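You operate a simulated robot arm through the tools that you are given. There is no shell and no other tool. Be economical: measure what you need, move in short steps, check, and stop when the job is done.

You run a simulated robot arm. Do the job below in one go: nothing can be reset, and whatever is moved stays where it is left.

Task
Treat the stain on the white shirt with the stain stick, then scrub it out.
Fine: scrub with the wooden brush, put both back and slide the shirt to the washer side. Set down upright: wooden clothes brush. A coat counts when it lies all over at full strength: go over it till it gets no stronger. What is to be rubbed or washed off counts as gone when no trace of it is left.
Where things are to end (x, y in the base frame): folded shirt within 40 mm of [460, 230].

It is judged by the outcome, as a careful person would: the job done as asked, and still so three seconds after it is handed in. It fails if anything else is knocked over, pushed out of place, dropped, spilled or broken. Flat cloth is picked up by pressing the open fingertips on it (5 to 10 N) and closing them slowly along it; thin cloth reads only 2 to 8 mm in the jaws.

Robot
A 5-joint arm with a two-finger parallel gripper, fixed in place. Base frame: the origin is at the foot of the arm, x ahead of it, y to its left, z up; the work surface is at about z = 0. Lengths are in mm, angles in degrees, forces in N, time in s.
With the tool pointing down near the work surface it reaches from about 260 to 600 mm from the base axis. Its first joint turns from -66.0 to 66.0 degrees. The tool tilts only in the upright plane through the base axis and itself; it spins freely about its own axis. Payload 1.57 kg.
Tool frame: the origin (TCP) lies between the finger pads and is the grasp point; the fingertips stand 30 mm ahead of it; z points along the fingers, y is the line along which they close. Largest opening 80 mm; finger width 17, thickness 12; the body of the gripper, 40 by 82 mm, starts 80 mm behind the TCP.
Orientation is that of the tool frame in the base frame, as a unit quaternion [x, y, z, w]. With the fingers straight down and closing along the base's y, the tool's x points along the base's -x, its y along +y and its z along -z.

Tools
- The arm moves only by the tool arm_command. Its argument "moves" is a list of rows, each an object of numbers (a shift or turn left out is 0, a gripper value left out holds the last): "x", "y", "z": the shift along the base's x, y, z in mm; "ax", "ay", "az": the turn, a rotation vector about the base's x, y, z in degrees; "gripper": the gripper command, from -1 (shut) to 1 (fully open), values between in proportion. In form: [{"x": .., "y": .., "z": .., "ax": .., "ay": .., "az": .., "gripper": ..}, ...]. A call has 1 to 8 rows; each row is the pose to reach, as a shift and turn from the pose commanded when the call began. A row lasts 0.2 s, in which the tool goes at most 50 mm and 8.6 degrees; a call with a longer step from one row to the next is refused whole, and so is a gripper value outside its range. Where a pose cannot be reached the arm comes as near as it can. A force on the tool above 90 N (or 10 N above the force at the start of the call, whichever is more), or a blocked arm, ends the call early, and 0.2 s more pass. The fingers move at their own pace (about 153 mm/s each) and stop on an object; they squeeze with about 37 N. The grip force told is the motor's: it shows also when the fingers shut on nothing. Time passes only in rows, and 0.2 s behind the last, so rows that repeat a pose let the fingers close. The reply holds the time, the measured pose of the TCP, the force on the tool along the base axes, the opening and the grip force, in the units named above and with some noise, with the torque about the TCP (base axes, N m) and any sound that the robot's microphone picked up.
- Cameras (640 x 400 px; columns grow to the right, rows downward): "scene" is fixed at [49, 402.9, 528]; the picture's right is [-0.62, -0.78, 0.00], its down [-0.43, 0.34, -0.83] and it looks along [0.65, -0.52, -0.55] (base axes); focal length 274 px, centre (320, 200). "wrist" rides on the gripper at [72, -7, -122] in the tool frame; the picture's right is [0.09, 1.00, 0.00], its down [-0.84, 0.08, -0.54] and it looks along [-0.54, 0.05, 0.84] (tool axes); focal length 238 px, centre (320, 200). There is no depth. A picture from a camera that has moved, and an enlarged one, comes with that camera's place and axes in the base frame and with its lens.
- grab_frame(camera): a new picture of that camera. It takes no simulated time.
- close_up(camera, box): a new picture of the part [left, top, right, bottom] of that camera's present view, enlarged. It takes no simulated time.
- sign_off(): hands the job in; it is judged then, once.

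Go step by step. Nothing tells you positions but the pictures and the camera data: compare them with the known pose of the tool, close in by small moves and look again before you grip or let go. The budget is 120 turns and 64 pictures, counting those below and the enlarged ones. Unless the task says otherwise, let go and move clear before handing in, and close with one line.

The tools are called after ">>>" as name(argument=value, ...) on one line, values as JSON. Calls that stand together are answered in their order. arm_command: Moves the arm, as the interface text tells. Its arguments: {"type":"object","properties":{"moves":{"type":"array"}},"required":["moves"]} The other tools are called the same way: grab_frame (camera) takes a picture; close_up (camera, box) takes an enlarged picture of a part of a camera's view; sign_off () hands the job in.

At the start:

```text
time_s: 0.0
tcp_pos: [350.7, 229.9, 394.4]
orientation: [0.0, 1.0, 0.0, 0.0]
ft_force: [-1.0, 0.4, 0.8]
wrist_torque: [-0.02, 0.01, 0.02]
width: 80.0
grasp_force: 0.0
```

scene: 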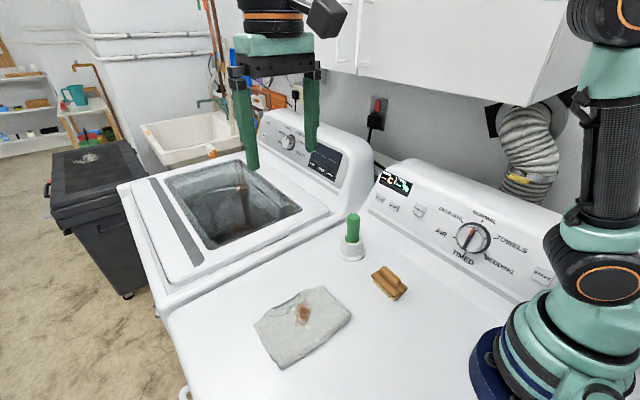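
wrist: 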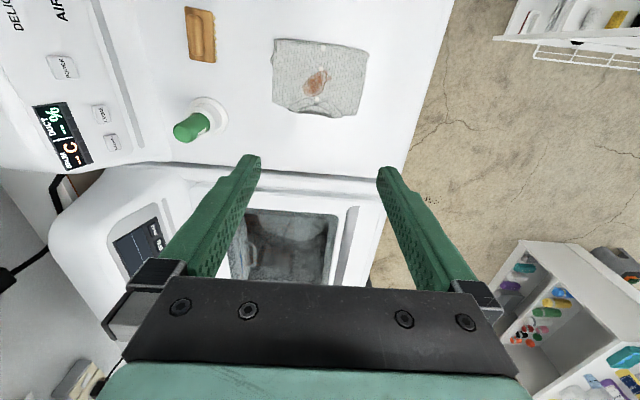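

I see the shirt with its stain near (345, 215), the green stain stick in a white holder near (430, 110), and the wooden brush near (350, 90). I'll zoom in to measure them.

>>> close_up(camera="scene", box=[240, 200, 432, 380])

>>> close_up(camera="wrist", box=[160, 0, 400, 150])

```text
2.22 times, centred on (336, 290) of scene
camera zoom: at [49.0, 402.9, 528.0], right [-0.62, -0.78, 0.0], down [-0.43, 0.34, -0.83], along [0.65, -0.52, -0.55], focal length 610 px, centre (284, 0)
```

zoom: 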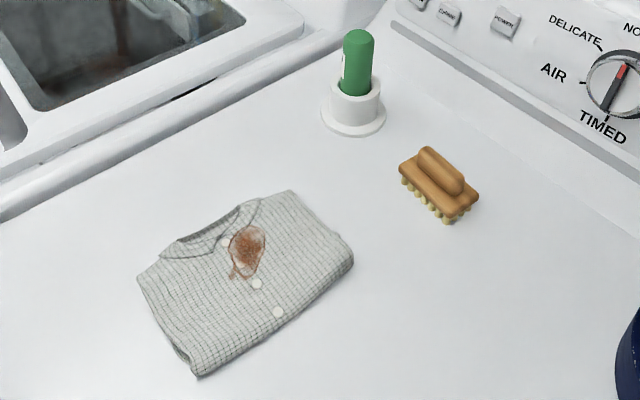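

```text
2.67 times, centred on (280, 75) of wrist
camera zoom: at [280.0, 222.7, 515.1], right [-0.09, 1.0, 0.0], down [0.84, 0.08, 0.54], along [0.54, 0.05, -0.84], focal length 636 px, centre (427, 533)
```

zoom: 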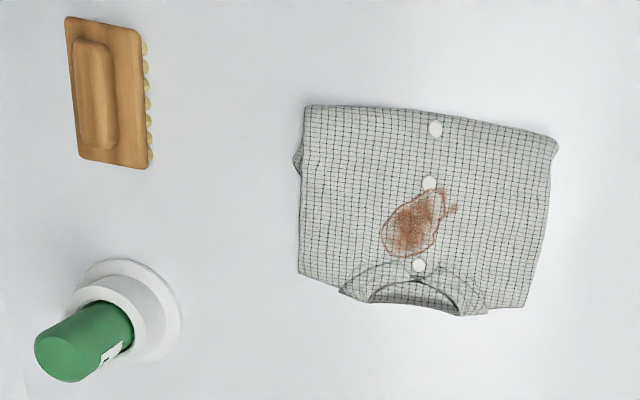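

The wrist view puts the holder and stick near (421, -2), the brush near (278, 20) and the stain near (340, 218). I'll move above the stick and look from there.

>>> arm_command(moves=[{"x": 10, "y": -33, "z": -25}, {"x": 20, "y": -66, "z": -50}, {"x": 30, "y": -99, "z": -75}, {"x": 40, "y": -132, "z": -100}, {"x": 50, "y": -165, "z": -125}, {"x": 60, "y": -198, "z": -150}, {"x": 70, "y": -232, "z": -174}, {"x": 70, "y": -232, "z": -174}])

>>> grab_frame(camera="wrist")

>>> grab_frame(camera="scene")

```text
time_s: 1.8
tcp_pos: [420.5, -4.6, 221.3]
orientation: [0.0, 1.0, 0.0, -0.001]
ft_force: [0.0, 1.1, 0.3]
wrist_torque: [-0.02, -0.03, 0.01]
width: 79.9
grasp_force: 0.0
```

```text
59 pictures are left
camera wrist: at [349.3, -11.7, 341.5], right [-0.09, 1.0, 0.0], down [0.84, 0.08, 0.54], along [0.54, 0.05, -0.84], focal length 238 px, centre (320, 200)
```

wrist: 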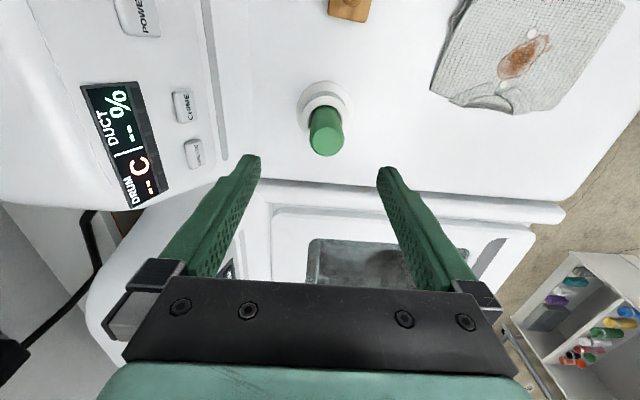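

```text
58 pictures are left
```

scene: 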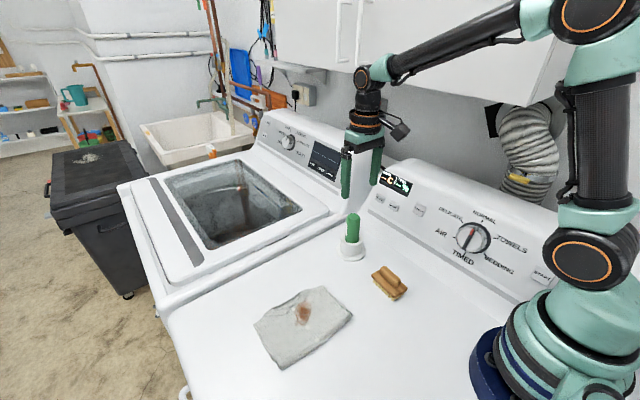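

The stick sits at about (421, 2), roughly under the open fingers. I'll shift slightly and go down around it, above the holder rim.

>>> arm_command(moves=[{"x": 0, "y": 6, "z": -30}, {"x": 0, "y": 6, "z": -60}, {"x": 0, "y": 6, "z": -90}, {"x": 0, "y": 6, "z": -115}, {"x": 0, "y": 6, "z": -131}, {"x": 0, "y": 6, "z": -131}])

>>> close_up(camera="scene", box=[290, 150, 450, 280])

>>> grab_frame(camera="wrist")

```text
time_s: 3.2
tcp_pos: [421.2, 3.1, 88.1]
orientation: [0.0, 1.0, 0.0, -0.001]
ft_force: [0.8, -0.1, -1.3]
wrist_torque: [0.0, 0.01, 0.04]
width: 79.9
grasp_force: 0.0
```

```text
3.08 times, centred on (370, 215) of scene
camera zoom: at [49.0, 402.9, 528.0], right [-0.62, -0.78, 0.0], down [-0.43, 0.34, -0.83], along [0.65, -0.52, -0.55], focal length 845 px, centre (166, 154)
```

zoom: 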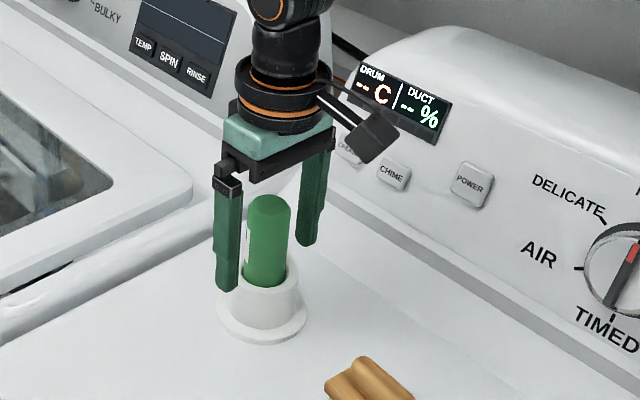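

```text
56 pictures are left
camera wrist: at [350.0, -2.7, 209.3], right [-0.09, 1.0, 0.0], down [0.84, 0.08, 0.54], along [0.54, 0.05, -0.84], focal length 238 px, centre (320, 200)
```

wrist: 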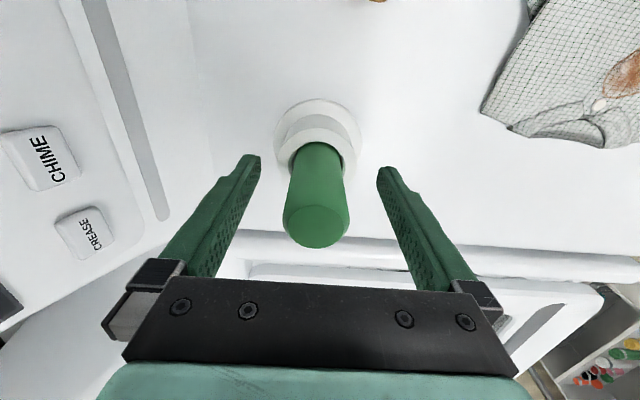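

The stick stands centred between the fingers, so I'll close on it.

>>> arm_command(moves=[{"gripper": -0.2}, {"gripper": -1}, {"gripper": -1}, {"gripper": -1}])

```text
time_s: 4.2
tcp_pos: [420.9, 3.1, 88.6]
orientation: [0.0, 1.0, 0.0, 0.0]
ft_force: [0.0, -0.2, 0.0]
wrist_torque: [0.02, -0.03, 0.03]
width: 32.9
grasp_force: 37.1
```

Gripped at 33 mm. I'll lift it straight up and see what the lower end looks like.

>>> arm_command(moves=[{"z": 20}, {"z": 45}, {"z": 75}, {"z": 105}, {"z": 130}, {"z": 130}])

>>> close_up(camera="scene", box=[290, 130, 450, 280])

```text
time_s: 5.6
tcp_pos: [420.1, 2.4, 219.0]
orientation: [0.0, 1.0, 0.0, 0.0]
ft_force: [-0.8, 0.2, -1.4]
wrist_torque: [-0.02, 0.02, -0.03]
width: 33.0
grasp_force: 36.8
```

```text
2.67 times, centred on (370, 205) of scene
camera zoom: at [49.0, 402.9, 528.0], right [-0.62, -0.78, 0.0], down [-0.43, 0.34, -0.83], along [0.65, -0.52, -0.55], focal length 732 px, centre (187, 187)
```

zoom: 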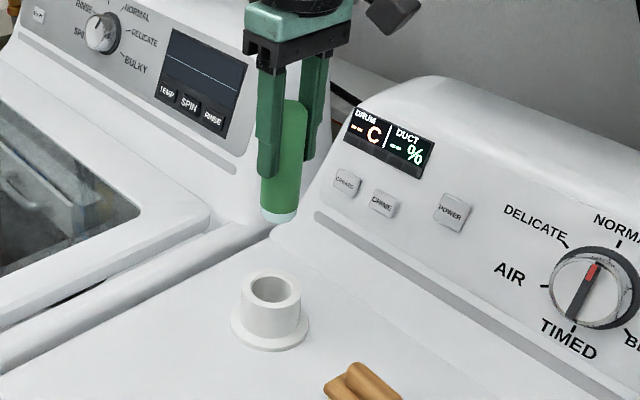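

The stick's pale wax tip is at about 85 mm below the TCP. I'll carry it over the stain and look.

>>> arm_command(moves=[{"x": -13, "y": 36}, {"x": -26, "y": 72}, {"x": -39, "y": 108}, {"x": -52, "y": 144}, {"x": -65, "y": 180}, {"x": -78, "y": 216, "z": -20}, {"x": -78, "y": 216, "z": -60}, {"x": -78, "y": 216, "z": -80}])

>>> grab_frame(camera="wrist")

>>> close_up(camera="scene", box=[220, 200, 412, 380])

```text
time_s: 7.4
tcp_pos: [342.3, 218.4, 138.2]
orientation: [0.001, 1.0, 0.0, 0.0]
ft_force: [0.0, 0.3, -0.6]
wrist_torque: [-0.03, 0.0, -0.01]
width: 33.1
grasp_force: 36.8
```

```text
54 pictures are left
camera wrist: at [271.9, 212.3, 260.0], right [-0.09, 1.0, 0.0], down [0.84, 0.08, 0.54], along [0.54, 0.05, -0.84], focal length 238 px, centre (320, 200)
```

wrist: 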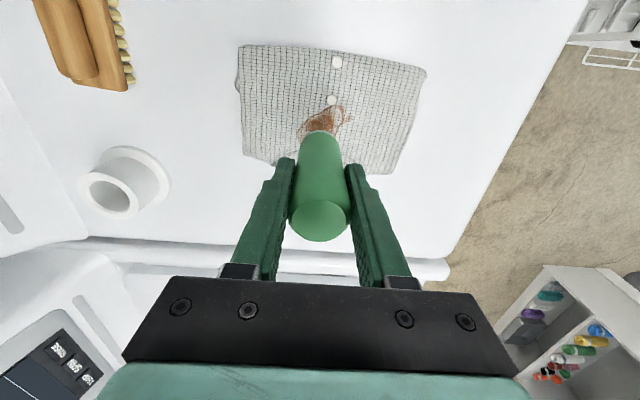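

```text
2.22 times, centred on (316, 290) of scene
camera zoom: at [49.0, 402.9, 528.0], right [-0.62, -0.78, 0.0], down [-0.43, 0.34, -0.83], along [0.65, -0.52, -0.55], focal length 610 px, centre (329, 0)
```

zoom: 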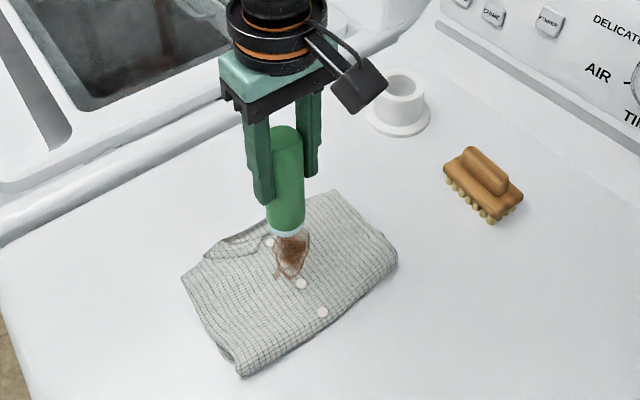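

The tip is about 50 mm up and near the stain. I'll go down in small steps to find the cloth.

>>> arm_command(moves=[{"z": -10}, {"z": -20}, {"z": -25}])

>>> close_up(camera="scene", box=[240, 250, 368, 330])

```text
time_s: 8.2
tcp_pos: [342.3, 219.7, 115.0]
orientation: [0.0, 1.0, 0.0, 0.0]
ft_force: [0.0, -0.2, -0.7]
wrist_torque: [0.0, 0.0, 0.0]
width: 33.0
grasp_force: 36.6
```

```text
5.00 times, centred on (304, 290) of scene
camera zoom: at [49.0, 402.9, 528.0], right [-0.62, -0.78, 0.0], down [-0.43, 0.34, -0.83], along [0.65, -0.52, -0.55], focal length 1372 px, centre (400, -250)
```

zoom: 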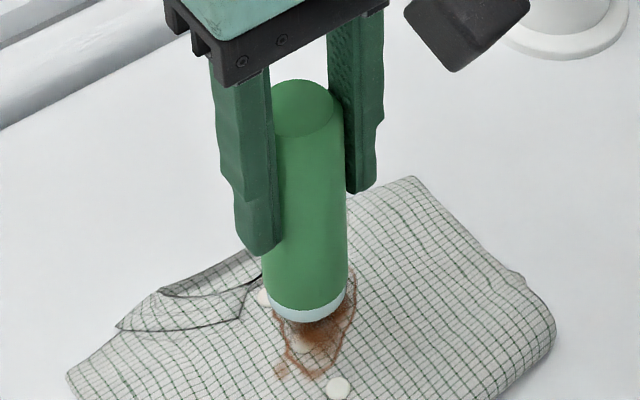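

Not touching yet. I'll continue slowly.

>>> arm_command(moves=[{"z": -2}, {"z": -4}, {"z": -6}, {"z": -8}, {"z": -8}])

```text
time_s: 9.4
tcp_pos: [343.9, 220.9, 107.2]
orientation: [0.001, 1.0, 0.001, 0.002]
ft_force: [1.9, -9.4, 26.1]
wrist_torque: [-0.69, -0.32, -0.12]
width: 33.0
grasp_force: 37.3
```

Contact: 26 N at TCP z = 107, so the cloth's top is near 22 mm. I'll ease off a little and stroke across the stain.

>>> arm_command(moves=[{"z": 1.5}, {"z": 1.5, "y": -8}, {"z": 1.5, "y": -16}, {"z": 1.5, "y": -8}, {"z": 1.5, "y": 0}])

>>> close_up(camera="scene", box=[240, 250, 368, 330])

```text
time_s: 10.6
tcp_pos: [341.6, 218.3, 106.9]
orientation: [0.001, 1.0, -0.001, 0.0]
ft_force: [1.2, -6.3, 13.2]
wrist_torque: [-0.52, -0.25, -0.11]
width: 33.2
grasp_force: 37.5
```

```text
5.00 times, centred on (304, 290) of scene
camera zoom: at [49.0, 402.9, 528.1], right [-0.62, -0.78, 0.0], down [-0.43, 0.34, -0.83], along [0.65, -0.52, -0.55], focal length 1372 px, centre (400, -250)
```

zoom: 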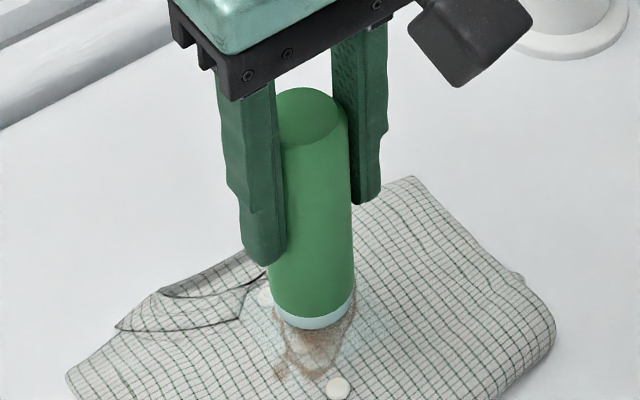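

It leaves a pale blue coat and the shirt has stayed put. I'll make passes over the whole stain with some margin.

>>> arm_command(moves=[{"y": 9}, {"y": 18}, {"y": 27}, {"x": -10, "y": 27}, {"x": -10, "y": 17}, {"x": -10, "y": 7}, {"x": -10, "y": -3}, {"x": -10, "y": -14}])

>>> arm_command(moves=[{"x": -10}, {"x": -10, "y": 10}, {"x": -10, "y": 20}, {"x": -10, "y": 30}, {"x": -10, "y": 40}, {"x": 0, "y": 40}, {"x": 10, "y": 40}, {"x": 20, "y": 38}])

>>> close_up(camera="scene", box=[240, 250, 368, 330])

```text
time_s: 12.4
tcp_pos: [332.8, 206.4, 106.8]
orientation: [0.001, 1.0, 0.001, 0.001]
ft_force: [-0.2, 8.1, 14.5]
wrist_torque: [0.51, -0.17, 0.11]
width: 32.9
grasp_force: 36.8
```

```text
time_s: 14.2
tcp_pos: [353.9, 244.4, 107.3]
orientation: [0.001, 1.0, -0.001, 0.0]
ft_force: [-1.1, -0.7, -0.4]
wrist_torque: [-0.04, 0.02, -0.03]
width: 33.0
grasp_force: 37.1
```

```text
5.00 times, centred on (304, 290) of scene
camera zoom: at [49.0, 402.9, 528.0], right [-0.62, -0.78, 0.0], down [-0.43, 0.34, -0.83], along [0.65, -0.52, -0.55], focal length 1372 px, centre (400, -250)
```

zoom: 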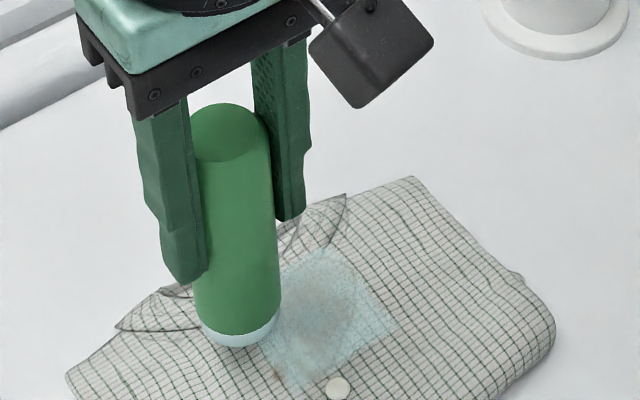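

The coat is building up, but contact is light at the collar end. I'll lower slightly and cover that side.

>>> arm_command(moves=[{"z": -1}, {"z": -1.5, "y": -10}, {"z": -1.5, "y": -20}, {"z": -1, "y": -30}, {"z": -1, "y": -40}, {"z": -1, "x": 8, "y": -40}, {"z": -1, "x": 8, "y": -30}, {"z": -1, "x": 8, "y": -20}])

>>> arm_command(moves=[{"y": 0, "x": -10}, {"x": -20, "y": 0}, {"x": -30, "y": 0}, {"x": -40}, {"x": -40, "y": 10}, {"x": -40, "y": 20}, {"x": -30, "y": 20}, {"x": -30, "y": 20, "z": 40}])

>>> close_up(camera="scene", box=[240, 250, 368, 330])

>>> close_up(camera="wrist", box=[220, 30, 440, 190])

```text
time_s: 16.0
tcp_pos: [362.2, 222.0, 106.2]
orientation: [0.0, 1.0, 0.0, 0.0]
ft_force: [0.8, -10.8, 21.2]
wrist_torque: [-0.82, -0.38, -0.12]
width: 32.9
grasp_force: 36.7
```

```text
time_s: 17.8
tcp_pos: [330.7, 241.3, 148.0]
orientation: [0.001, 1.0, 0.0, -0.001]
ft_force: [0.5, -0.3, -0.3]
wrist_torque: [0.03, -0.02, 0.02]
width: 32.6
grasp_force: 37.2
```

```text
5.00 times, centred on (304, 290) of scene
camera zoom: at [49.0, 402.9, 528.0], right [-0.62, -0.78, 0.0], down [-0.43, 0.34, -0.83], along [0.65, -0.52, -0.55], focal length 1372 px, centre (400, -250)
```

zoom: 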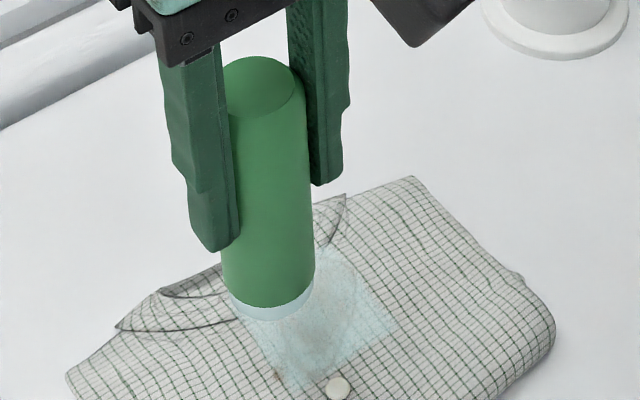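

```text
2.50 times, centred on (330, 110) of wrist
camera zoom: at [260.5, 236.1, 269.3], right [-0.09, 1.0, 0.0], down [0.84, 0.08, 0.54], along [0.54, 0.05, -0.84], focal length 596 px, centre (295, 425)
```

zoom: 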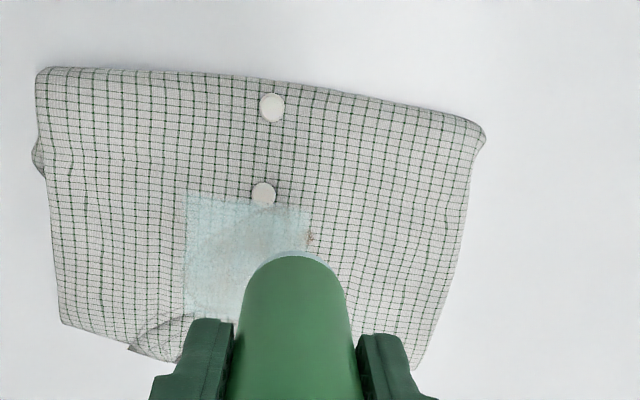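

The coat shows as a square patch. I'll lift and move aside to see it clear of the stick.

>>> arm_command(moves=[{"x": 20, "z": 30}, {"x": 50, "z": 60}, {"x": 80, "z": 80}, {"x": 80, "z": 80}])

>>> close_up(camera="scene", box=[240, 270, 368, 350])

>>> close_up(camera="wrist", box=[260, 0, 400, 90])

```text
time_s: 18.8
tcp_pos: [412.0, 245.0, 226.1]
orientation: [0.001, 1.0, 0.0, 0.001]
ft_force: [-0.3, -1.0, -1.8]
wrist_torque: [-0.02, -0.01, 0.0]
width: 32.6
grasp_force: 37.3
```

```text
5.00 times, centred on (304, 310) of scene
camera zoom: at [49.0, 402.9, 528.0], right [-0.62, -0.78, 0.0], down [-0.43, 0.34, -0.83], along [0.65, -0.52, -0.55], focal length 1372 px, centre (400, -350)
```

zoom: 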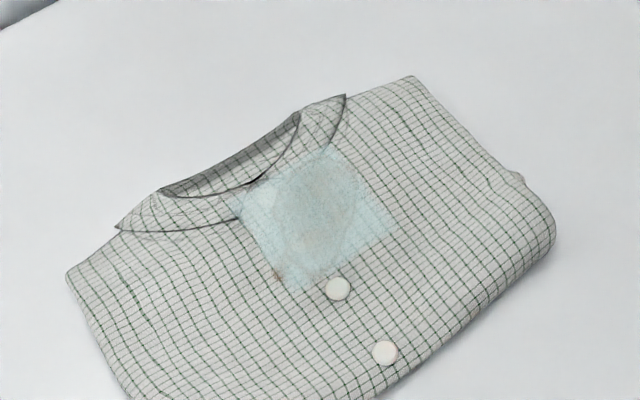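

```text
4.44 times, centred on (330, 45) of wrist
camera zoom: at [340.5, 239.1, 348.4], right [-0.09, 1.0, 0.0], down [0.84, 0.08, 0.54], along [0.54, 0.05, -0.84], focal length 1059 px, centre (276, 889)
```

zoom: 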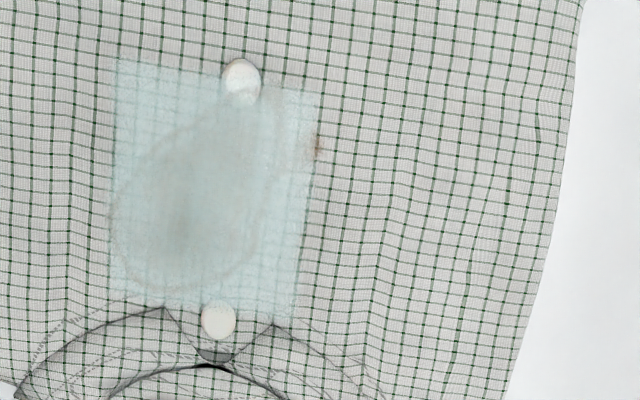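

The coat lies over a patch of about x 318–370, y 196–248, and is thinner along the +y edge, near the stain's spur. I'll go back and raster it evenly.

>>> arm_command(moves=[{"x": -30, "z": -40}, {"x": -60, "z": -80}, {"x": -88, "z": -110}, {"x": -88, "z": -120.5}, {"x": -77, "z": -120.5}, {"x": -66, "z": -120.5}, {"x": -55, "z": -120.5}, {"x": -44, "z": -120.5}])

>>> arm_command(moves=[{"y": -9}, {"x": -11, "y": -9}, {"x": -22, "y": -9}, {"x": -33, "y": -9}, {"x": -44, "y": -9}, {"x": -44, "y": -18}, {"x": -33, "y": -18}, {"x": -22, "y": -18}])

>>> arm_command(moves=[{"x": 11}, {"x": 22}, {"x": 22, "y": -9}, {"x": 11, "y": -9}, {"x": 0, "y": -9}, {"x": -11, "y": -9}, {"x": -22, "y": -9}, {"x": -22, "y": -18}])

>>> arm_command(moves=[{"x": 11}, {"x": 22}, {"x": 33}, {"x": 44}, {"x": 44, "y": 10}, {"x": 44, "y": 20}, {"x": 44, "y": 30}, {"x": 44, "y": 40}])

```text
time_s: 20.6
tcp_pos: [365.7, 243.6, 106.3]
orientation: [0.0, 1.0, 0.0, 0.0]
ft_force: [-4.7, -1.0, 8.0]
wrist_torque: [0.0, 0.17, 0.0]
width: 32.9
grasp_force: 37.3
```

```text
time_s: 22.4
tcp_pos: [344.5, 224.8, 105.8]
orientation: [0.0, 1.0, 0.0, -0.001]
ft_force: [-10.1, -1.1, 21.6]
wrist_torque: [-0.09, 0.46, -0.02]
width: 33.2
grasp_force: 37.2
```

```text
time_s: 24.2
tcp_pos: [322.2, 207.0, 106.2]
orientation: [0.0, 1.0, 0.0, 0.0]
ft_force: [-0.1, 1.1, 2.6]
wrist_torque: [0.12, -0.04, 0.02]
width: 32.7
grasp_force: 37.1
```

```text
time_s: 26.0
tcp_pos: [367.2, 246.5, 106.4]
orientation: [0.001, 1.0, 0.001, 0.0]
ft_force: [0.9, -6.9, 13.1]
wrist_torque: [-0.47, -0.26, -0.11]
width: 33.1
grasp_force: 36.9
```

Going over it once more, slightly firmer along the two edges where contact was light.

>>> arm_command(moves=[{"x": -11, "z": -0.7}, {"x": -22, "z": -0.7}, {"x": -33, "z": -0.7}, {"x": -44, "z": -1}, {"x": -44, "y": -10, "z": -1}, {"x": -44, "y": -20, "z": -1}, {"x": -44, "y": -30, "z": -1}, {"x": -44, "y": -40, "z": -1}])

>>> arm_command(moves=[{"x": 12, "y": 0, "z": 0.7}, {"x": 12, "y": 10, "z": 0.7}, {"x": 12, "y": 20, "z": 0.7}, {"x": 12, "y": 30, "z": 0.7}, {"x": 12, "y": 38, "z": 0.7}, {"x": 24, "y": 38, "z": 0.7}, {"x": 24, "y": 25, "z": 0.7}, {"x": 24, "y": 13, "z": 0.7}])

>>> arm_command(moves=[{"y": -12}, {"x": 14, "y": -12}, {"x": 14}, {"x": 14, "y": 12}, {"x": 14, "y": 12, "z": 20}, {"x": 30, "y": 12, "z": 60}, {"x": 50, "y": 12, "z": 100}, {"x": 70, "y": 12, "z": 120}])

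>>> close_up(camera="wrist", box=[260, 0, 400, 90])

>>> close_up(camera="scene", box=[272, 285, 336, 325])

```text
time_s: 27.8
tcp_pos: [323.6, 206.1, 105.5]
orientation: [0.0, 1.0, 0.0, 0.0]
ft_force: [-1.2, 6.3, 13.7]
wrist_torque: [0.5, -0.14, 0.11]
width: 33.2
grasp_force: 37.1
```

```text
time_s: 29.6
tcp_pos: [347.9, 219.7, 105.8]
orientation: [0.0, 1.0, 0.001, 0.004]
ft_force: [0.7, 7.5, 15.0]
wrist_torque: [0.5, -0.18, 0.07]
width: 32.8
grasp_force: 36.8
```

```text
time_s: 31.4
tcp_pos: [416.6, 229.7, 223.9]
orientation: [0.0, 1.0, 0.0, 0.0]
ft_force: [0.4, 0.1, -0.8]
wrist_torque: [-0.02, 0.02, 0.01]
width: 32.9
grasp_force: 37.6
```

```text
4.44 times, centred on (330, 45) of wrist
camera zoom: at [345.1, 222.9, 345.1], right [-0.09, 1.0, 0.0], down [0.84, 0.08, 0.54], along [0.54, 0.05, -0.84], focal length 1059 px, centre (276, 889)
```

zoom: 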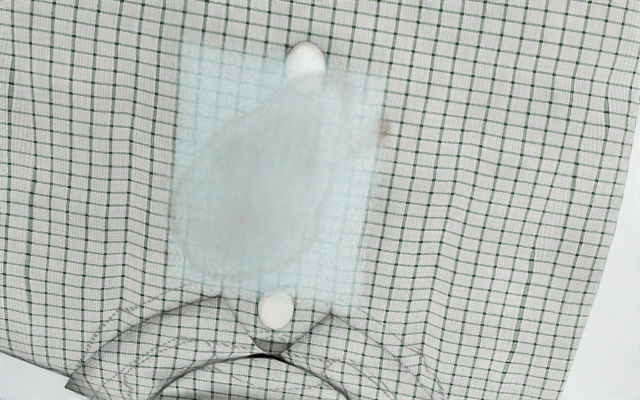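

```text
10.00 times, centred on (304, 305) of scene
camera zoom: at [49.0, 402.9, 528.0], right [-0.62, -0.78, 0.0], down [-0.43, 0.34, -0.83], along [0.65, -0.52, -0.55], focal length 2745 px, centre (480, -850)
```

zoom: 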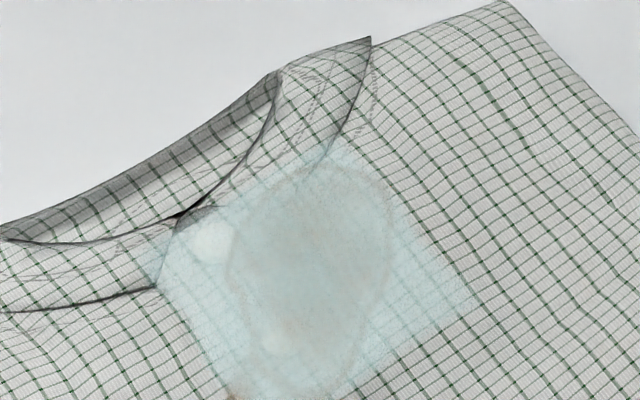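

It's more even now. I'll make one more full round to check whether it still gets stronger.

>>> arm_command(moves=[{"x": -20, "y": -10, "z": -45}, {"x": -45, "y": -25, "z": -85}, {"x": -48, "y": -34, "z": -112}, {"x": -48, "y": -34, "z": -120.5}, {"x": -59, "y": -34, "z": -120.5}, {"x": -70, "y": -34, "z": -120.5}, {"x": -81, "y": -34, "z": -120.5}, {"x": -95, "y": -34, "z": -120.8}])

>>> arm_command(moves=[{"y": 9}, {"y": 9, "x": 11}, {"y": 9, "x": 22}, {"y": 9, "x": 33}, {"y": 9, "x": 47}, {"y": 19, "x": 47}, {"y": 19, "x": 36}, {"y": 19, "x": 25}])

>>> arm_command(moves=[{"x": -12}, {"x": -25}, {"x": -25, "y": 11}, {"x": -14, "y": 11}, {"x": -3, "y": 11}, {"x": 8, "y": 11}, {"x": 22, "y": 11}, {"x": 22, "y": 20}])

>>> arm_command(moves=[{"x": -11}, {"x": -22}, {"x": -33}, {"x": -47}, {"x": -47, "y": 8, "z": -0.5}, {"x": -36, "y": 8, "z": -0.5}, {"x": -25, "y": 8, "z": -0.5}, {"x": -12, "y": 8, "z": -0.5}])

>>> arm_command(moves=[{"x": 12}, {"x": 12, "z": 20}, {"x": 30, "y": -8, "z": 60}, {"x": 45, "y": -16, "z": 100}, {"x": 60, "y": -16, "z": 120}, {"x": 60, "y": -16, "z": 120}])

>>> close_up(camera="wrist", box=[260, 0, 400, 90])

>>> close_up(camera="scene", box=[272, 285, 336, 325])

```text
refused: row 1 steps farther than a row can; nothing moved
```

```text
time_s: 33.2
tcp_pos: [441.5, 250.5, 225.6]
orientation: [0.0, 1.0, 0.0, 0.0]
ft_force: [0.0, 0.6, -1.0]
wrist_torque: [-0.03, -0.03, -0.02]
width: 32.9
grasp_force: 37.1
```

```text
time_s: 35.0
tcp_pos: [464.4, 271.3, 224.2]
orientation: [0.0, 1.0, 0.001, 0.0]
ft_force: [-0.9, -0.6, -1.2]
wrist_torque: [-0.02, -0.01, -0.01]
width: 32.8
grasp_force: 37.0
```

```text
time_s: 36.8
tcp_pos: [452.8, 278.1, 224.8]
orientation: [-0.001, 1.0, 0.0, 0.0]
ft_force: [0.5, 0.5, -1.2]
wrist_torque: [0.0, -0.01, 0.03]
width: 32.8
grasp_force: 37.0
```

```text
time_s: 38.2
tcp_pos: [485.1, 249.2, 326.2]
orientation: [0.001, 1.0, 0.0, 0.001]
ft_force: [-0.2, 0.6, -0.9]
wrist_torque: [-0.01, -0.03, -0.06]
width: 32.8
grasp_force: 37.4
out of reach, approached as far as the arm can: row 4, 5, 6
```

```text
4.44 times, centred on (330, 45) of wrist
camera zoom: at [414.1, 242.9, 447.7], right [-0.09, 1.0, 0.0], down [0.84, 0.08, 0.54], along [0.54, 0.05, -0.84], focal length 1059 px, centre (276, 889)
```

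zoom: 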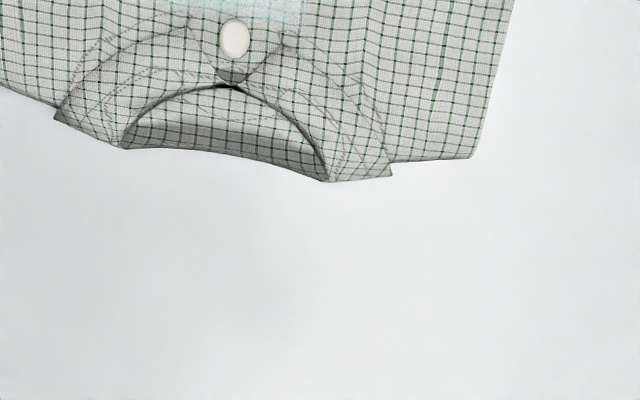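

```text
10.00 times, centred on (304, 305) of scene
camera zoom: at [49.0, 402.9, 528.0], right [-0.62, -0.78, 0.0], down [-0.43, 0.34, -0.83], along [0.65, -0.52, -0.55], focal length 2745 px, centre (480, -850)
```

zoom: 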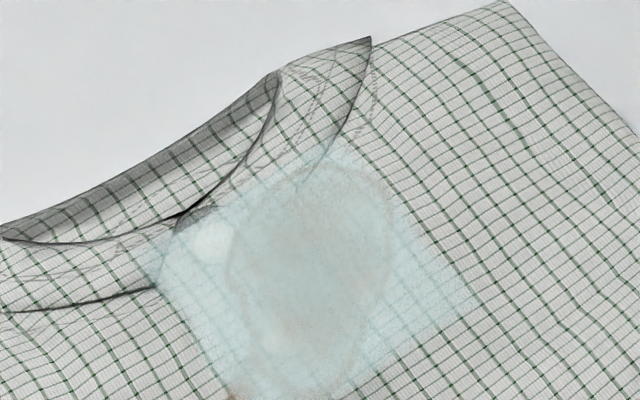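

My first row was too long and got refused, so those strokes ran harmlessly in the air. I'll return above the shirt, then check the pose.

>>> arm_command(moves=[{"x": -20, "y": -10, "z": -25}, {"x": -40, "y": -20, "z": -50}, {"x": -60, "y": -30, "z": -75}, {"x": -80, "y": -35, "z": -100}, {"x": -100, "y": -40, "z": -125}, {"x": -117, "y": -50, "z": -150}, {"x": -117, "y": -50, "z": -160}, {"x": -117, "y": -50, "z": -160}])

```text
time_s: 40.0
tcp_pos: [366.5, 197.4, 166.5]
orientation: [0.0, 1.0, 0.0, 0.0]
ft_force: [-0.1, 0.1, -0.6]
wrist_torque: [-0.04, 0.0, -0.02]
width: 32.8
grasp_force: 37.0
```

>>> arm_command(moves=[{"z": -30}, {"z": -50}, {"z": -58}, {"z": -59}, {"z": -59}])

```text
time_s: 41.2
tcp_pos: [364.3, 197.5, 107.1]
orientation: [0.0, 1.0, 0.0, 0.0]
ft_force: [0.5, 1.1, -1.2]
wrist_torque: [0.0, 0.01, -0.03]
width: 32.7
grasp_force: 36.7
```

Now the raster with contact, a bit lower.

>>> arm_command(moves=[{"z": -1.3}, {"x": -11, "z": -1.3}, {"x": -22, "z": -1.3}, {"x": -33, "z": -1.3}, {"x": -47, "z": -1.3}, {"x": -47, "y": 9, "z": -1.3}, {"x": -36, "y": 9, "z": -1.3}, {"x": -25, "y": 9, "z": -1.3}])

>>> arm_command(moves=[{"x": 12}, {"x": 25}, {"x": 25, "y": 11}, {"x": 14, "y": 11}, {"x": 3, "y": 11}, {"x": -8, "y": 11}, {"x": -22, "y": 11}, {"x": -22, "y": 20}])

>>> arm_command(moves=[{"x": 11}, {"x": 22}, {"x": 33}, {"x": 47}, {"x": 47, "y": 10}, {"x": 36, "y": 10}, {"x": 25, "y": 10}, {"x": 12, "y": 10}])

>>> arm_command(moves=[{"x": -12}, {"x": -12, "y": 8, "z": -0.4}, {"x": 0, "y": 8, "z": -0.4}, {"x": 12, "y": 8, "z": -0.4}, {"x": 24, "y": 8, "z": -0.4}, {"x": 35, "y": 8, "z": -0.4}, {"x": 35, "z": -0.4}, {"x": 35, "z": 20}])

>>> arm_command(moves=[{"x": 20, "z": 30}, {"x": 40, "z": 70}, {"x": 50, "y": -10, "z": 100}, {"x": 50, "y": -10, "z": 100}])

>>> close_up(camera="wrist", box=[260, 0, 400, 90])

>>> close_up(camera="scene", box=[272, 285, 336, 325])

```text
time_s: 43.0
tcp_pos: [342.1, 206.9, 106.0]
orientation: [0.001, 1.0, 0.0, 0.001]
ft_force: [-0.6, -0.4, -0.4]
wrist_torque: [-0.02, 0.02, 0.03]
width: 32.8
grasp_force: 36.9
```

```text
time_s: 44.8
tcp_pos: [317.5, 227.2, 106.4]
orientation: [0.0, 1.0, 0.0, 0.0]
ft_force: [0.2, -1.1, -0.8]
wrist_torque: [0.03, 0.0, -0.01]
width: 32.8
grasp_force: 36.7
```

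```text
time_s: 46.6
tcp_pos: [331.7, 237.1, 105.3]
orientation: [0.001, 1.0, 0.0, 0.0]
ft_force: [0.1, 0.7, -1.1]
wrist_torque: [0.02, -0.01, -0.01]
width: 32.8
grasp_force: 37.5
```

```text
time_s: 48.4
tcp_pos: [366.5, 237.7, 125.1]
orientation: [0.0, 1.0, 0.0, 0.001]
ft_force: [0.4, 0.3, -0.6]
wrist_torque: [0.03, 0.01, 0.02]
width: 32.8
grasp_force: 37.2
```

```text
time_s: 49.4
tcp_pos: [417.1, 230.2, 227.5]
orientation: [0.001, 1.0, 0.001, -0.001]
ft_force: [-0.2, -0.1, -1.4]
wrist_torque: [0.01, -0.02, 0.02]
width: 32.8
grasp_force: 37.0
```

```text
4.44 times, centred on (330, 45) of wrist
camera zoom: at [346.1, 223.6, 349.0], right [-0.09, 1.0, 0.0], down [0.84, 0.08, 0.54], along [0.54, 0.05, -0.84], focal length 1059 px, centre (276, 889)
```

zoom: 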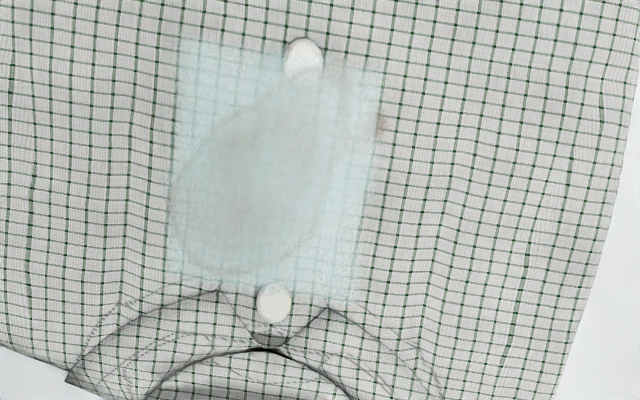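

```text
10.00 times, centred on (304, 305) of scene
camera zoom: at [49.0, 402.9, 528.0], right [-0.62, -0.78, 0.0], down [-0.43, 0.34, -0.83], along [0.65, -0.52, -0.55], focal length 2745 px, centre (480, -850)
```

zoom: 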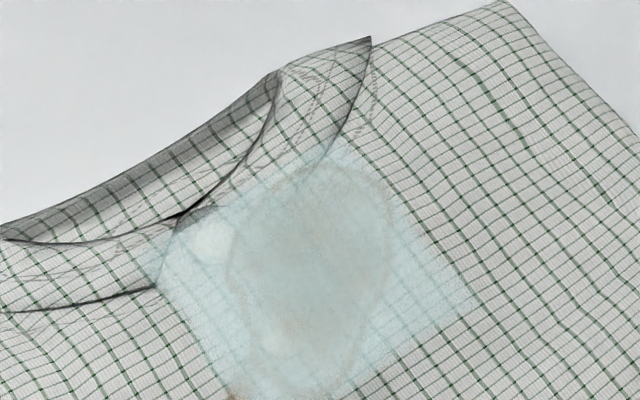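

That round had no contact, so the stick has been pushed up slightly in the grip. I'll find contact again a little lower.

>>> arm_command(moves=[{"x": -15, "y": -8, "z": -40}, {"x": -35, "y": -18, "z": -80}, {"x": -50, "y": -28, "z": -110}, {"x": -50, "y": -28, "z": -119}, {"x": -50, "y": -28, "z": -121}, {"x": -50, "y": -28, "z": -122}, {"x": -61, "y": -28, "z": -122.5}, {"x": -72, "y": -28, "z": -122.5}])

```text
time_s: 51.2
tcp_pos: [345.8, 199.7, 104.0]
orientation: [0.0, 1.0, 0.001, 0.001]
ft_force: [5.4, 1.1, 11.6]
wrist_torque: [0.06, -0.67, 0.01]
width: 32.6
grasp_force: 37.2
```

Contact at 12 N. Rastering now, one line at a time.

>>> arm_command(moves=[{"x": -11}, {"x": -25}, {"x": -25, "y": 9}, {"x": -14, "y": 9}, {"x": -3, "y": 9}, {"x": 8, "y": 9}, {"x": 22, "y": 9}, {"x": 22, "y": 18}])

>>> arm_command(moves=[{"x": -11}, {"x": -22}, {"x": -33}, {"x": -47}, {"x": -47, "y": 10}, {"x": -36, "y": 10}, {"x": -25, "y": 10}, {"x": -12, "y": 10}])

>>> arm_command(moves=[{"x": 12}, {"x": 12, "y": 9, "z": -0.3}, {"x": 0, "y": 9, "z": -0.3}, {"x": -12, "y": 9, "z": -0.3}, {"x": -24, "y": 9, "z": -0.3}, {"x": -35, "y": 9, "z": -0.3}, {"x": -35, "y": 18, "z": -0.5}, {"x": -24, "y": 18, "z": -0.5}])

>>> arm_command(moves=[{"x": 12}, {"x": 24, "z": -0.5}, {"x": 35, "z": -0.5}, {"x": 35, "y": -10}, {"x": 35, "y": -10, "z": 20}])

>>> arm_command(moves=[{"x": 20, "z": 30}, {"x": 40, "z": 70}, {"x": 50, "y": -10, "z": 100}, {"x": 50, "y": -10, "z": 100}])

>>> close_up(camera="wrist", box=[260, 0, 400, 90])

>>> close_up(camera="scene", box=[272, 285, 336, 325])

```text
time_s: 53.0
tcp_pos: [365.0, 216.5, 104.6]
orientation: [0.001, 1.0, 0.0, 0.0]
ft_force: [0.3, -0.4, -0.6]
wrist_torque: [0.0, -0.01, -0.01]
width: 32.8
grasp_force: 36.9
```

```text
time_s: 54.8
tcp_pos: [352.8, 227.9, 101.6]
orientation: [0.001, 1.0, 0.0, 0.0]
ft_force: [-0.4, 0.3, -1.0]
wrist_torque: [-0.01, 0.03, 0.0]
width: 33.3
grasp_force: 37.1
```

```text
time_s: 56.6
tcp_pos: [329.7, 246.3, 101.6]
orientation: [0.0, 1.0, -0.001, -0.001]
ft_force: [-6.9, 1.8, 16.2]
wrist_torque: [0.03, 0.35, 0.0]
width: 32.8
grasp_force: 36.8
```

```text
time_s: 57.8
tcp_pos: [365.8, 234.1, 122.7]
orientation: [0.001, 1.0, 0.0, -0.001]
ft_force: [0.0, -0.8, -0.2]
wrist_torque: [-0.01, -0.01, -0.02]
width: 32.7
grasp_force: 36.6
```

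```text
time_s: 58.8
tcp_pos: [417.8, 225.5, 222.6]
orientation: [0.0, 1.0, 0.001, 0.0]
ft_force: [0.3, 0.1, -1.3]
wrist_torque: [0.03, 0.02, -0.01]
width: 32.5
grasp_force: 36.7
```

```text
4.44 times, centred on (330, 45) of wrist
camera zoom: at [346.9, 218.5, 343.6], right [-0.09, 1.0, 0.0], down [0.84, 0.08, 0.54], along [0.54, 0.05, -0.84], focal length 1059 px, centre (276, 889)
```

zoom: 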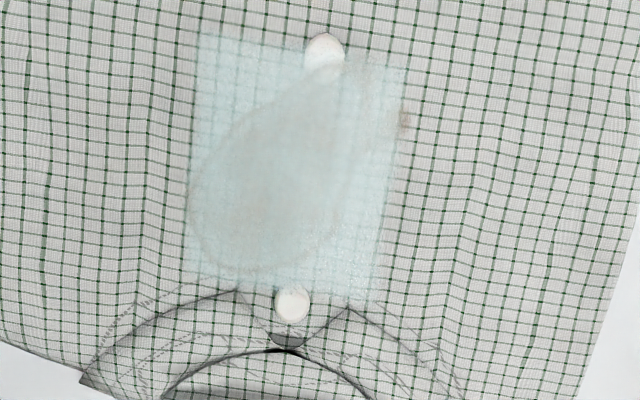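

```text
10.00 times, centred on (304, 305) of scene
camera zoom: at [49.0, 402.9, 528.0], right [-0.62, -0.78, 0.0], down [-0.43, 0.34, -0.83], along [0.65, -0.52, -0.55], focal length 2745 px, centre (480, -850)
```

zoom: 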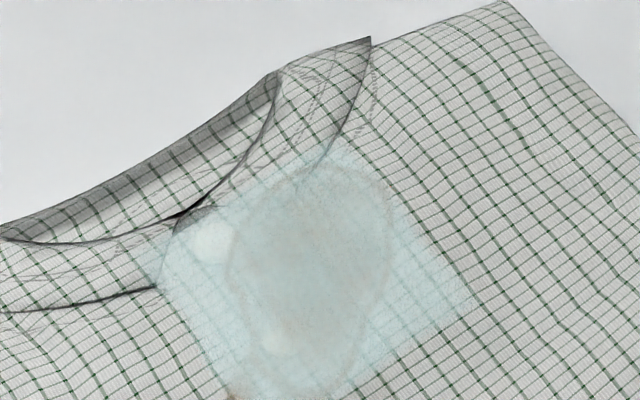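

Contact has come and gone, so I'll check how the stick sits in the fingers.

>>> close_up(camera="scene", box=[200, 100, 360, 240])

```text
2.86 times, centred on (280, 170) of scene
camera zoom: at [49.0, 402.9, 528.0], right [-0.62, -0.78, 0.0], down [-0.43, 0.34, -0.83], along [0.65, -0.52, -0.55], focal length 784 px, centre (434, 286)
```

zoom: 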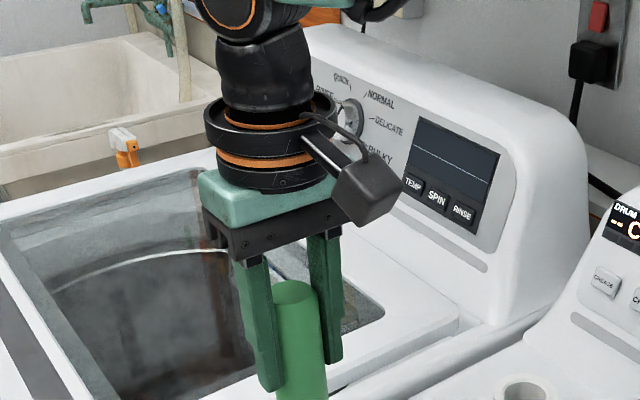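

>>> close_up(camera="scene", box=[240, 180, 336, 250])

>>> grab_frame(camera="wrist")

```text
5.71 times, centred on (288, 215) of scene
camera zoom: at [49.0, 402.9, 528.0], right [-0.62, -0.78, 0.0], down [-0.43, 0.34, -0.83], along [0.65, -0.52, -0.55], focal length 1568 px, centre (503, 114)
```

zoom: 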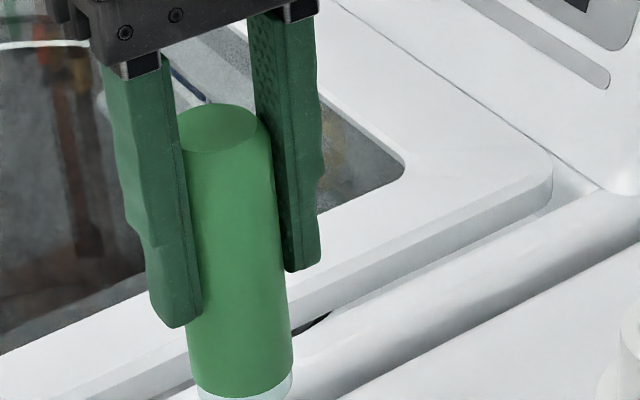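

```text
35 pictures are left
camera wrist: at [346.9, 218.5, 343.6], right [-0.09, 1.0, 0.0], down [0.84, 0.08, 0.54], along [0.54, 0.05, -0.84], focal length 238 px, centre (320, 200)
```

wrist: 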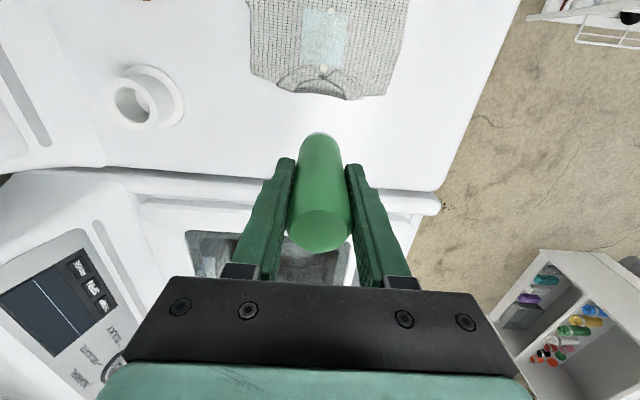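

The stick is straight but has slid up a few mm. I'll make one more careful round with contact checked, then compare once.

>>> arm_command(moves=[{"x": -15, "y": -8, "z": -40}, {"x": -35, "y": -18, "z": -80}, {"x": -50, "y": -26, "z": -110}, {"x": -50, "y": -26, "z": -118}, {"x": -50, "y": -26, "z": -120}, {"x": -50, "y": -26, "z": -121.5}, {"x": -61, "y": -26, "z": -122}, {"x": -72, "y": -26, "z": -122}])

>>> arm_command(moves=[{"x": -11}, {"x": -23}, {"x": -23, "y": 9}, {"x": -12, "y": 9}, {"x": 0, "y": 9}])

```text
time_s: 60.6
tcp_pos: [346.4, 200.5, 101.7]
orientation: [0.001, 1.0, 0.001, 0.003]
ft_force: [8.3, 0.4, 17.1]
wrist_torque: [-0.02, -0.95, 0.06]
width: 33.1
grasp_force: 36.7
```

```text
time_s: 61.8
tcp_pos: [342.3, 208.5, 99.1]
orientation: [0.0, 1.0, 0.0, -0.001]
ft_force: [-0.5, -0.6, -1.2]
wrist_torque: [-0.02, 0.01, -0.01]
width: 32.7
grasp_force: 36.8
```

Strokes along x let the stick creep in the grip, whereas along y the pads hold it. I'll re-establish contact and stroke along y only.

>>> arm_command(moves=[{"z": -1}, {"z": -2}, {"z": -2}])

>>> close_up(camera="scene", box=[240, 240, 368, 330])

```text
time_s: 62.6
tcp_pos: [342.8, 208.6, 98.9]
orientation: [0.0, 1.0, 0.0, 0.001]
ft_force: [0.3, 0.2, -0.5]
wrist_torque: [0.0, 0.01, 0.0]
width: 32.9
grasp_force: 37.2
```

```text
4.44 times, centred on (304, 285) of scene
camera zoom: at [49.0, 402.9, 528.0], right [-0.62, -0.78, 0.0], down [-0.43, 0.34, -0.83], along [0.65, -0.52, -0.55], focal length 1220 px, centre (391, -178)
```

zoom: 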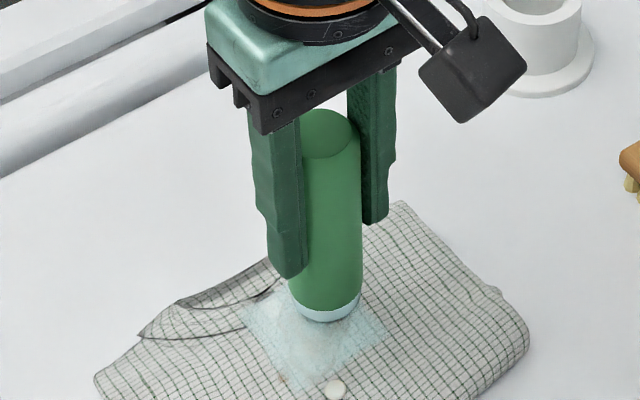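

>>> arm_command(moves=[{"z": -0.7}, {"z": -1.4}, {"z": -2}, {"z": -2}])

```text
time_s: 63.6
tcp_pos: [345.7, 208.6, 97.8]
orientation: [0.0, 1.0, 0.001, 0.002]
ft_force: [-6.0, 0.1, 25.2]
wrist_torque: [-0.08, 0.15, -0.02]
width: 33.0
grasp_force: 37.5
```

Contact again. I'll use y strokes now.

>>> arm_command(moves=[{"z": 0.5}, {"z": 0.5, "y": 11}, {"z": 0.5, "y": 22}, {"z": 0.5, "y": 33}, {"z": 0.5, "y": 40}, {"z": 4, "y": 40}, {"z": 4, "x": -12, "y": 40}, {"z": 0.3, "x": -12, "y": 40}])

>>> arm_command(moves=[{"y": -11}, {"y": -22}, {"y": -33}, {"y": -42}, {"y": -42, "z": 4}, {"y": -42, "z": 4, "x": -8}, {"y": -42, "z": -0.2, "x": -8}])

>>> arm_command(moves=[{"y": 11}, {"y": 22}, {"y": 33}, {"y": 42}, {"y": 42, "z": 4}, {"y": 42, "z": 4, "x": 34}, {"y": 42, "z": 0, "x": 34}])

>>> arm_command(moves=[{"y": -11}, {"y": -22}, {"y": -33}, {"y": -44}, {"y": -44, "z": 4}, {"y": -44, "z": 4, "x": 10}, {"y": -44, "z": 0, "x": 10}])

```text
time_s: 65.4
tcp_pos: [330.5, 247.1, 97.8]
orientation: [0.0, 1.0, 0.0, 0.0]
ft_force: [-2.1, -0.5, 3.6]
wrist_torque: [-0.13, 0.03, -0.04]
width: 32.9
grasp_force: 36.8
```

```text
time_s: 67.0
tcp_pos: [323.3, 207.0, 97.6]
orientation: [0.002, 1.0, 0.0, 0.0]
ft_force: [-7.5, -5.2, 25.3]
wrist_torque: [-0.36, 0.16, -0.01]
width: 32.9
grasp_force: 37.2
```

```text
time_s: 68.6
tcp_pos: [357.5, 248.6, 97.1]
orientation: [0.0, 1.0, 0.0, 0.0]
ft_force: [-5.4, -0.3, 10.5]
wrist_torque: [-0.04, 0.15, 0.0]
width: 32.7
grasp_force: 37.1
```

```text
time_s: 70.2
tcp_pos: [366.3, 203.7, 98.2]
orientation: [0.001, 1.0, 0.001, 0.0]
ft_force: [-0.3, -1.0, 1.8]
wrist_torque: [-0.05, 0.02, 0.03]
width: 32.6
grasp_force: 36.6
```

Contact is good now. I'll do the last strip and another pass through the middle, then lift and look.

>>> arm_command(moves=[{"z": -1}, {"z": -1, "y": 11}, {"z": -1, "y": 22}, {"z": -1, "y": 33}, {"z": -1, "y": 43}, {"z": 4, "y": 43}, {"z": 4, "y": 43, "x": -14}, {"z": -0.5, "y": 43, "x": -14}])

>>> arm_command(moves=[{"y": -11}, {"y": -22}, {"y": -33}, {"y": -44}, {"y": -44, "z": 4}, {"y": -44, "z": 4, "x": -14}, {"y": -44, "z": 0, "x": -14}])

>>> arm_command(moves=[{"y": 11}, {"y": 22}, {"y": 33}, {"y": 42}, {"y": 42, "z": 20}, {"y": 30, "z": 60, "x": 25}, {"y": 18, "z": 95, "x": 55}, {"y": 18, "z": 124, "x": 78}])

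>>> close_up(camera="wrist", box=[260, 0, 400, 90])

>>> close_up(camera="scene", box=[272, 285, 336, 325])

```text
time_s: 72.0
tcp_pos: [352.9, 248.8, 96.7]
orientation: [-0.001, 1.0, -0.001, -0.001]
ft_force: [-8.9, -3.4, 18.5]
wrist_torque: [-0.18, 0.32, -0.05]
width: 32.8
grasp_force: 36.9
```

```text
time_s: 73.6
tcp_pos: [339.3, 201.8, 97.3]
orientation: [0.002, 1.0, 0.0, -0.001]
ft_force: [-7.2, -14.3, 40.3]
wrist_torque: [-0.94, 0.02, -0.1]
width: 33.1
grasp_force: 36.6
```

```text
time_s: 75.4
tcp_pos: [418.2, 219.5, 221.4]
orientation: [0.0, 1.0, 0.0, -0.001]
ft_force: [-0.1, -0.5, -0.9]
wrist_torque: [0.01, -0.03, -0.01]
width: 32.9
grasp_force: 36.9
```

```text
4.44 times, centred on (330, 45) of wrist
camera zoom: at [347.7, 212.7, 342.7], right [-0.09, 1.0, 0.0], down [0.84, 0.08, 0.54], along [0.54, 0.05, -0.84], focal length 1059 px, centre (276, 889)
```

zoom: 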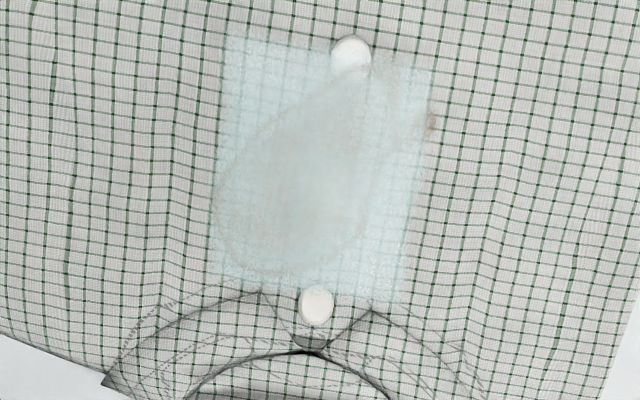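

```text
10.00 times, centred on (304, 305) of scene
camera zoom: at [49.0, 402.9, 528.0], right [-0.62, -0.78, 0.0], down [-0.43, 0.34, -0.83], along [0.65, -0.52, -0.55], focal length 2745 px, centre (480, -850)
```

zoom: 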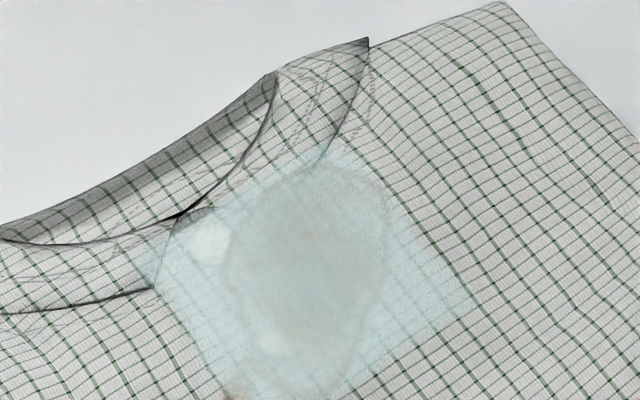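

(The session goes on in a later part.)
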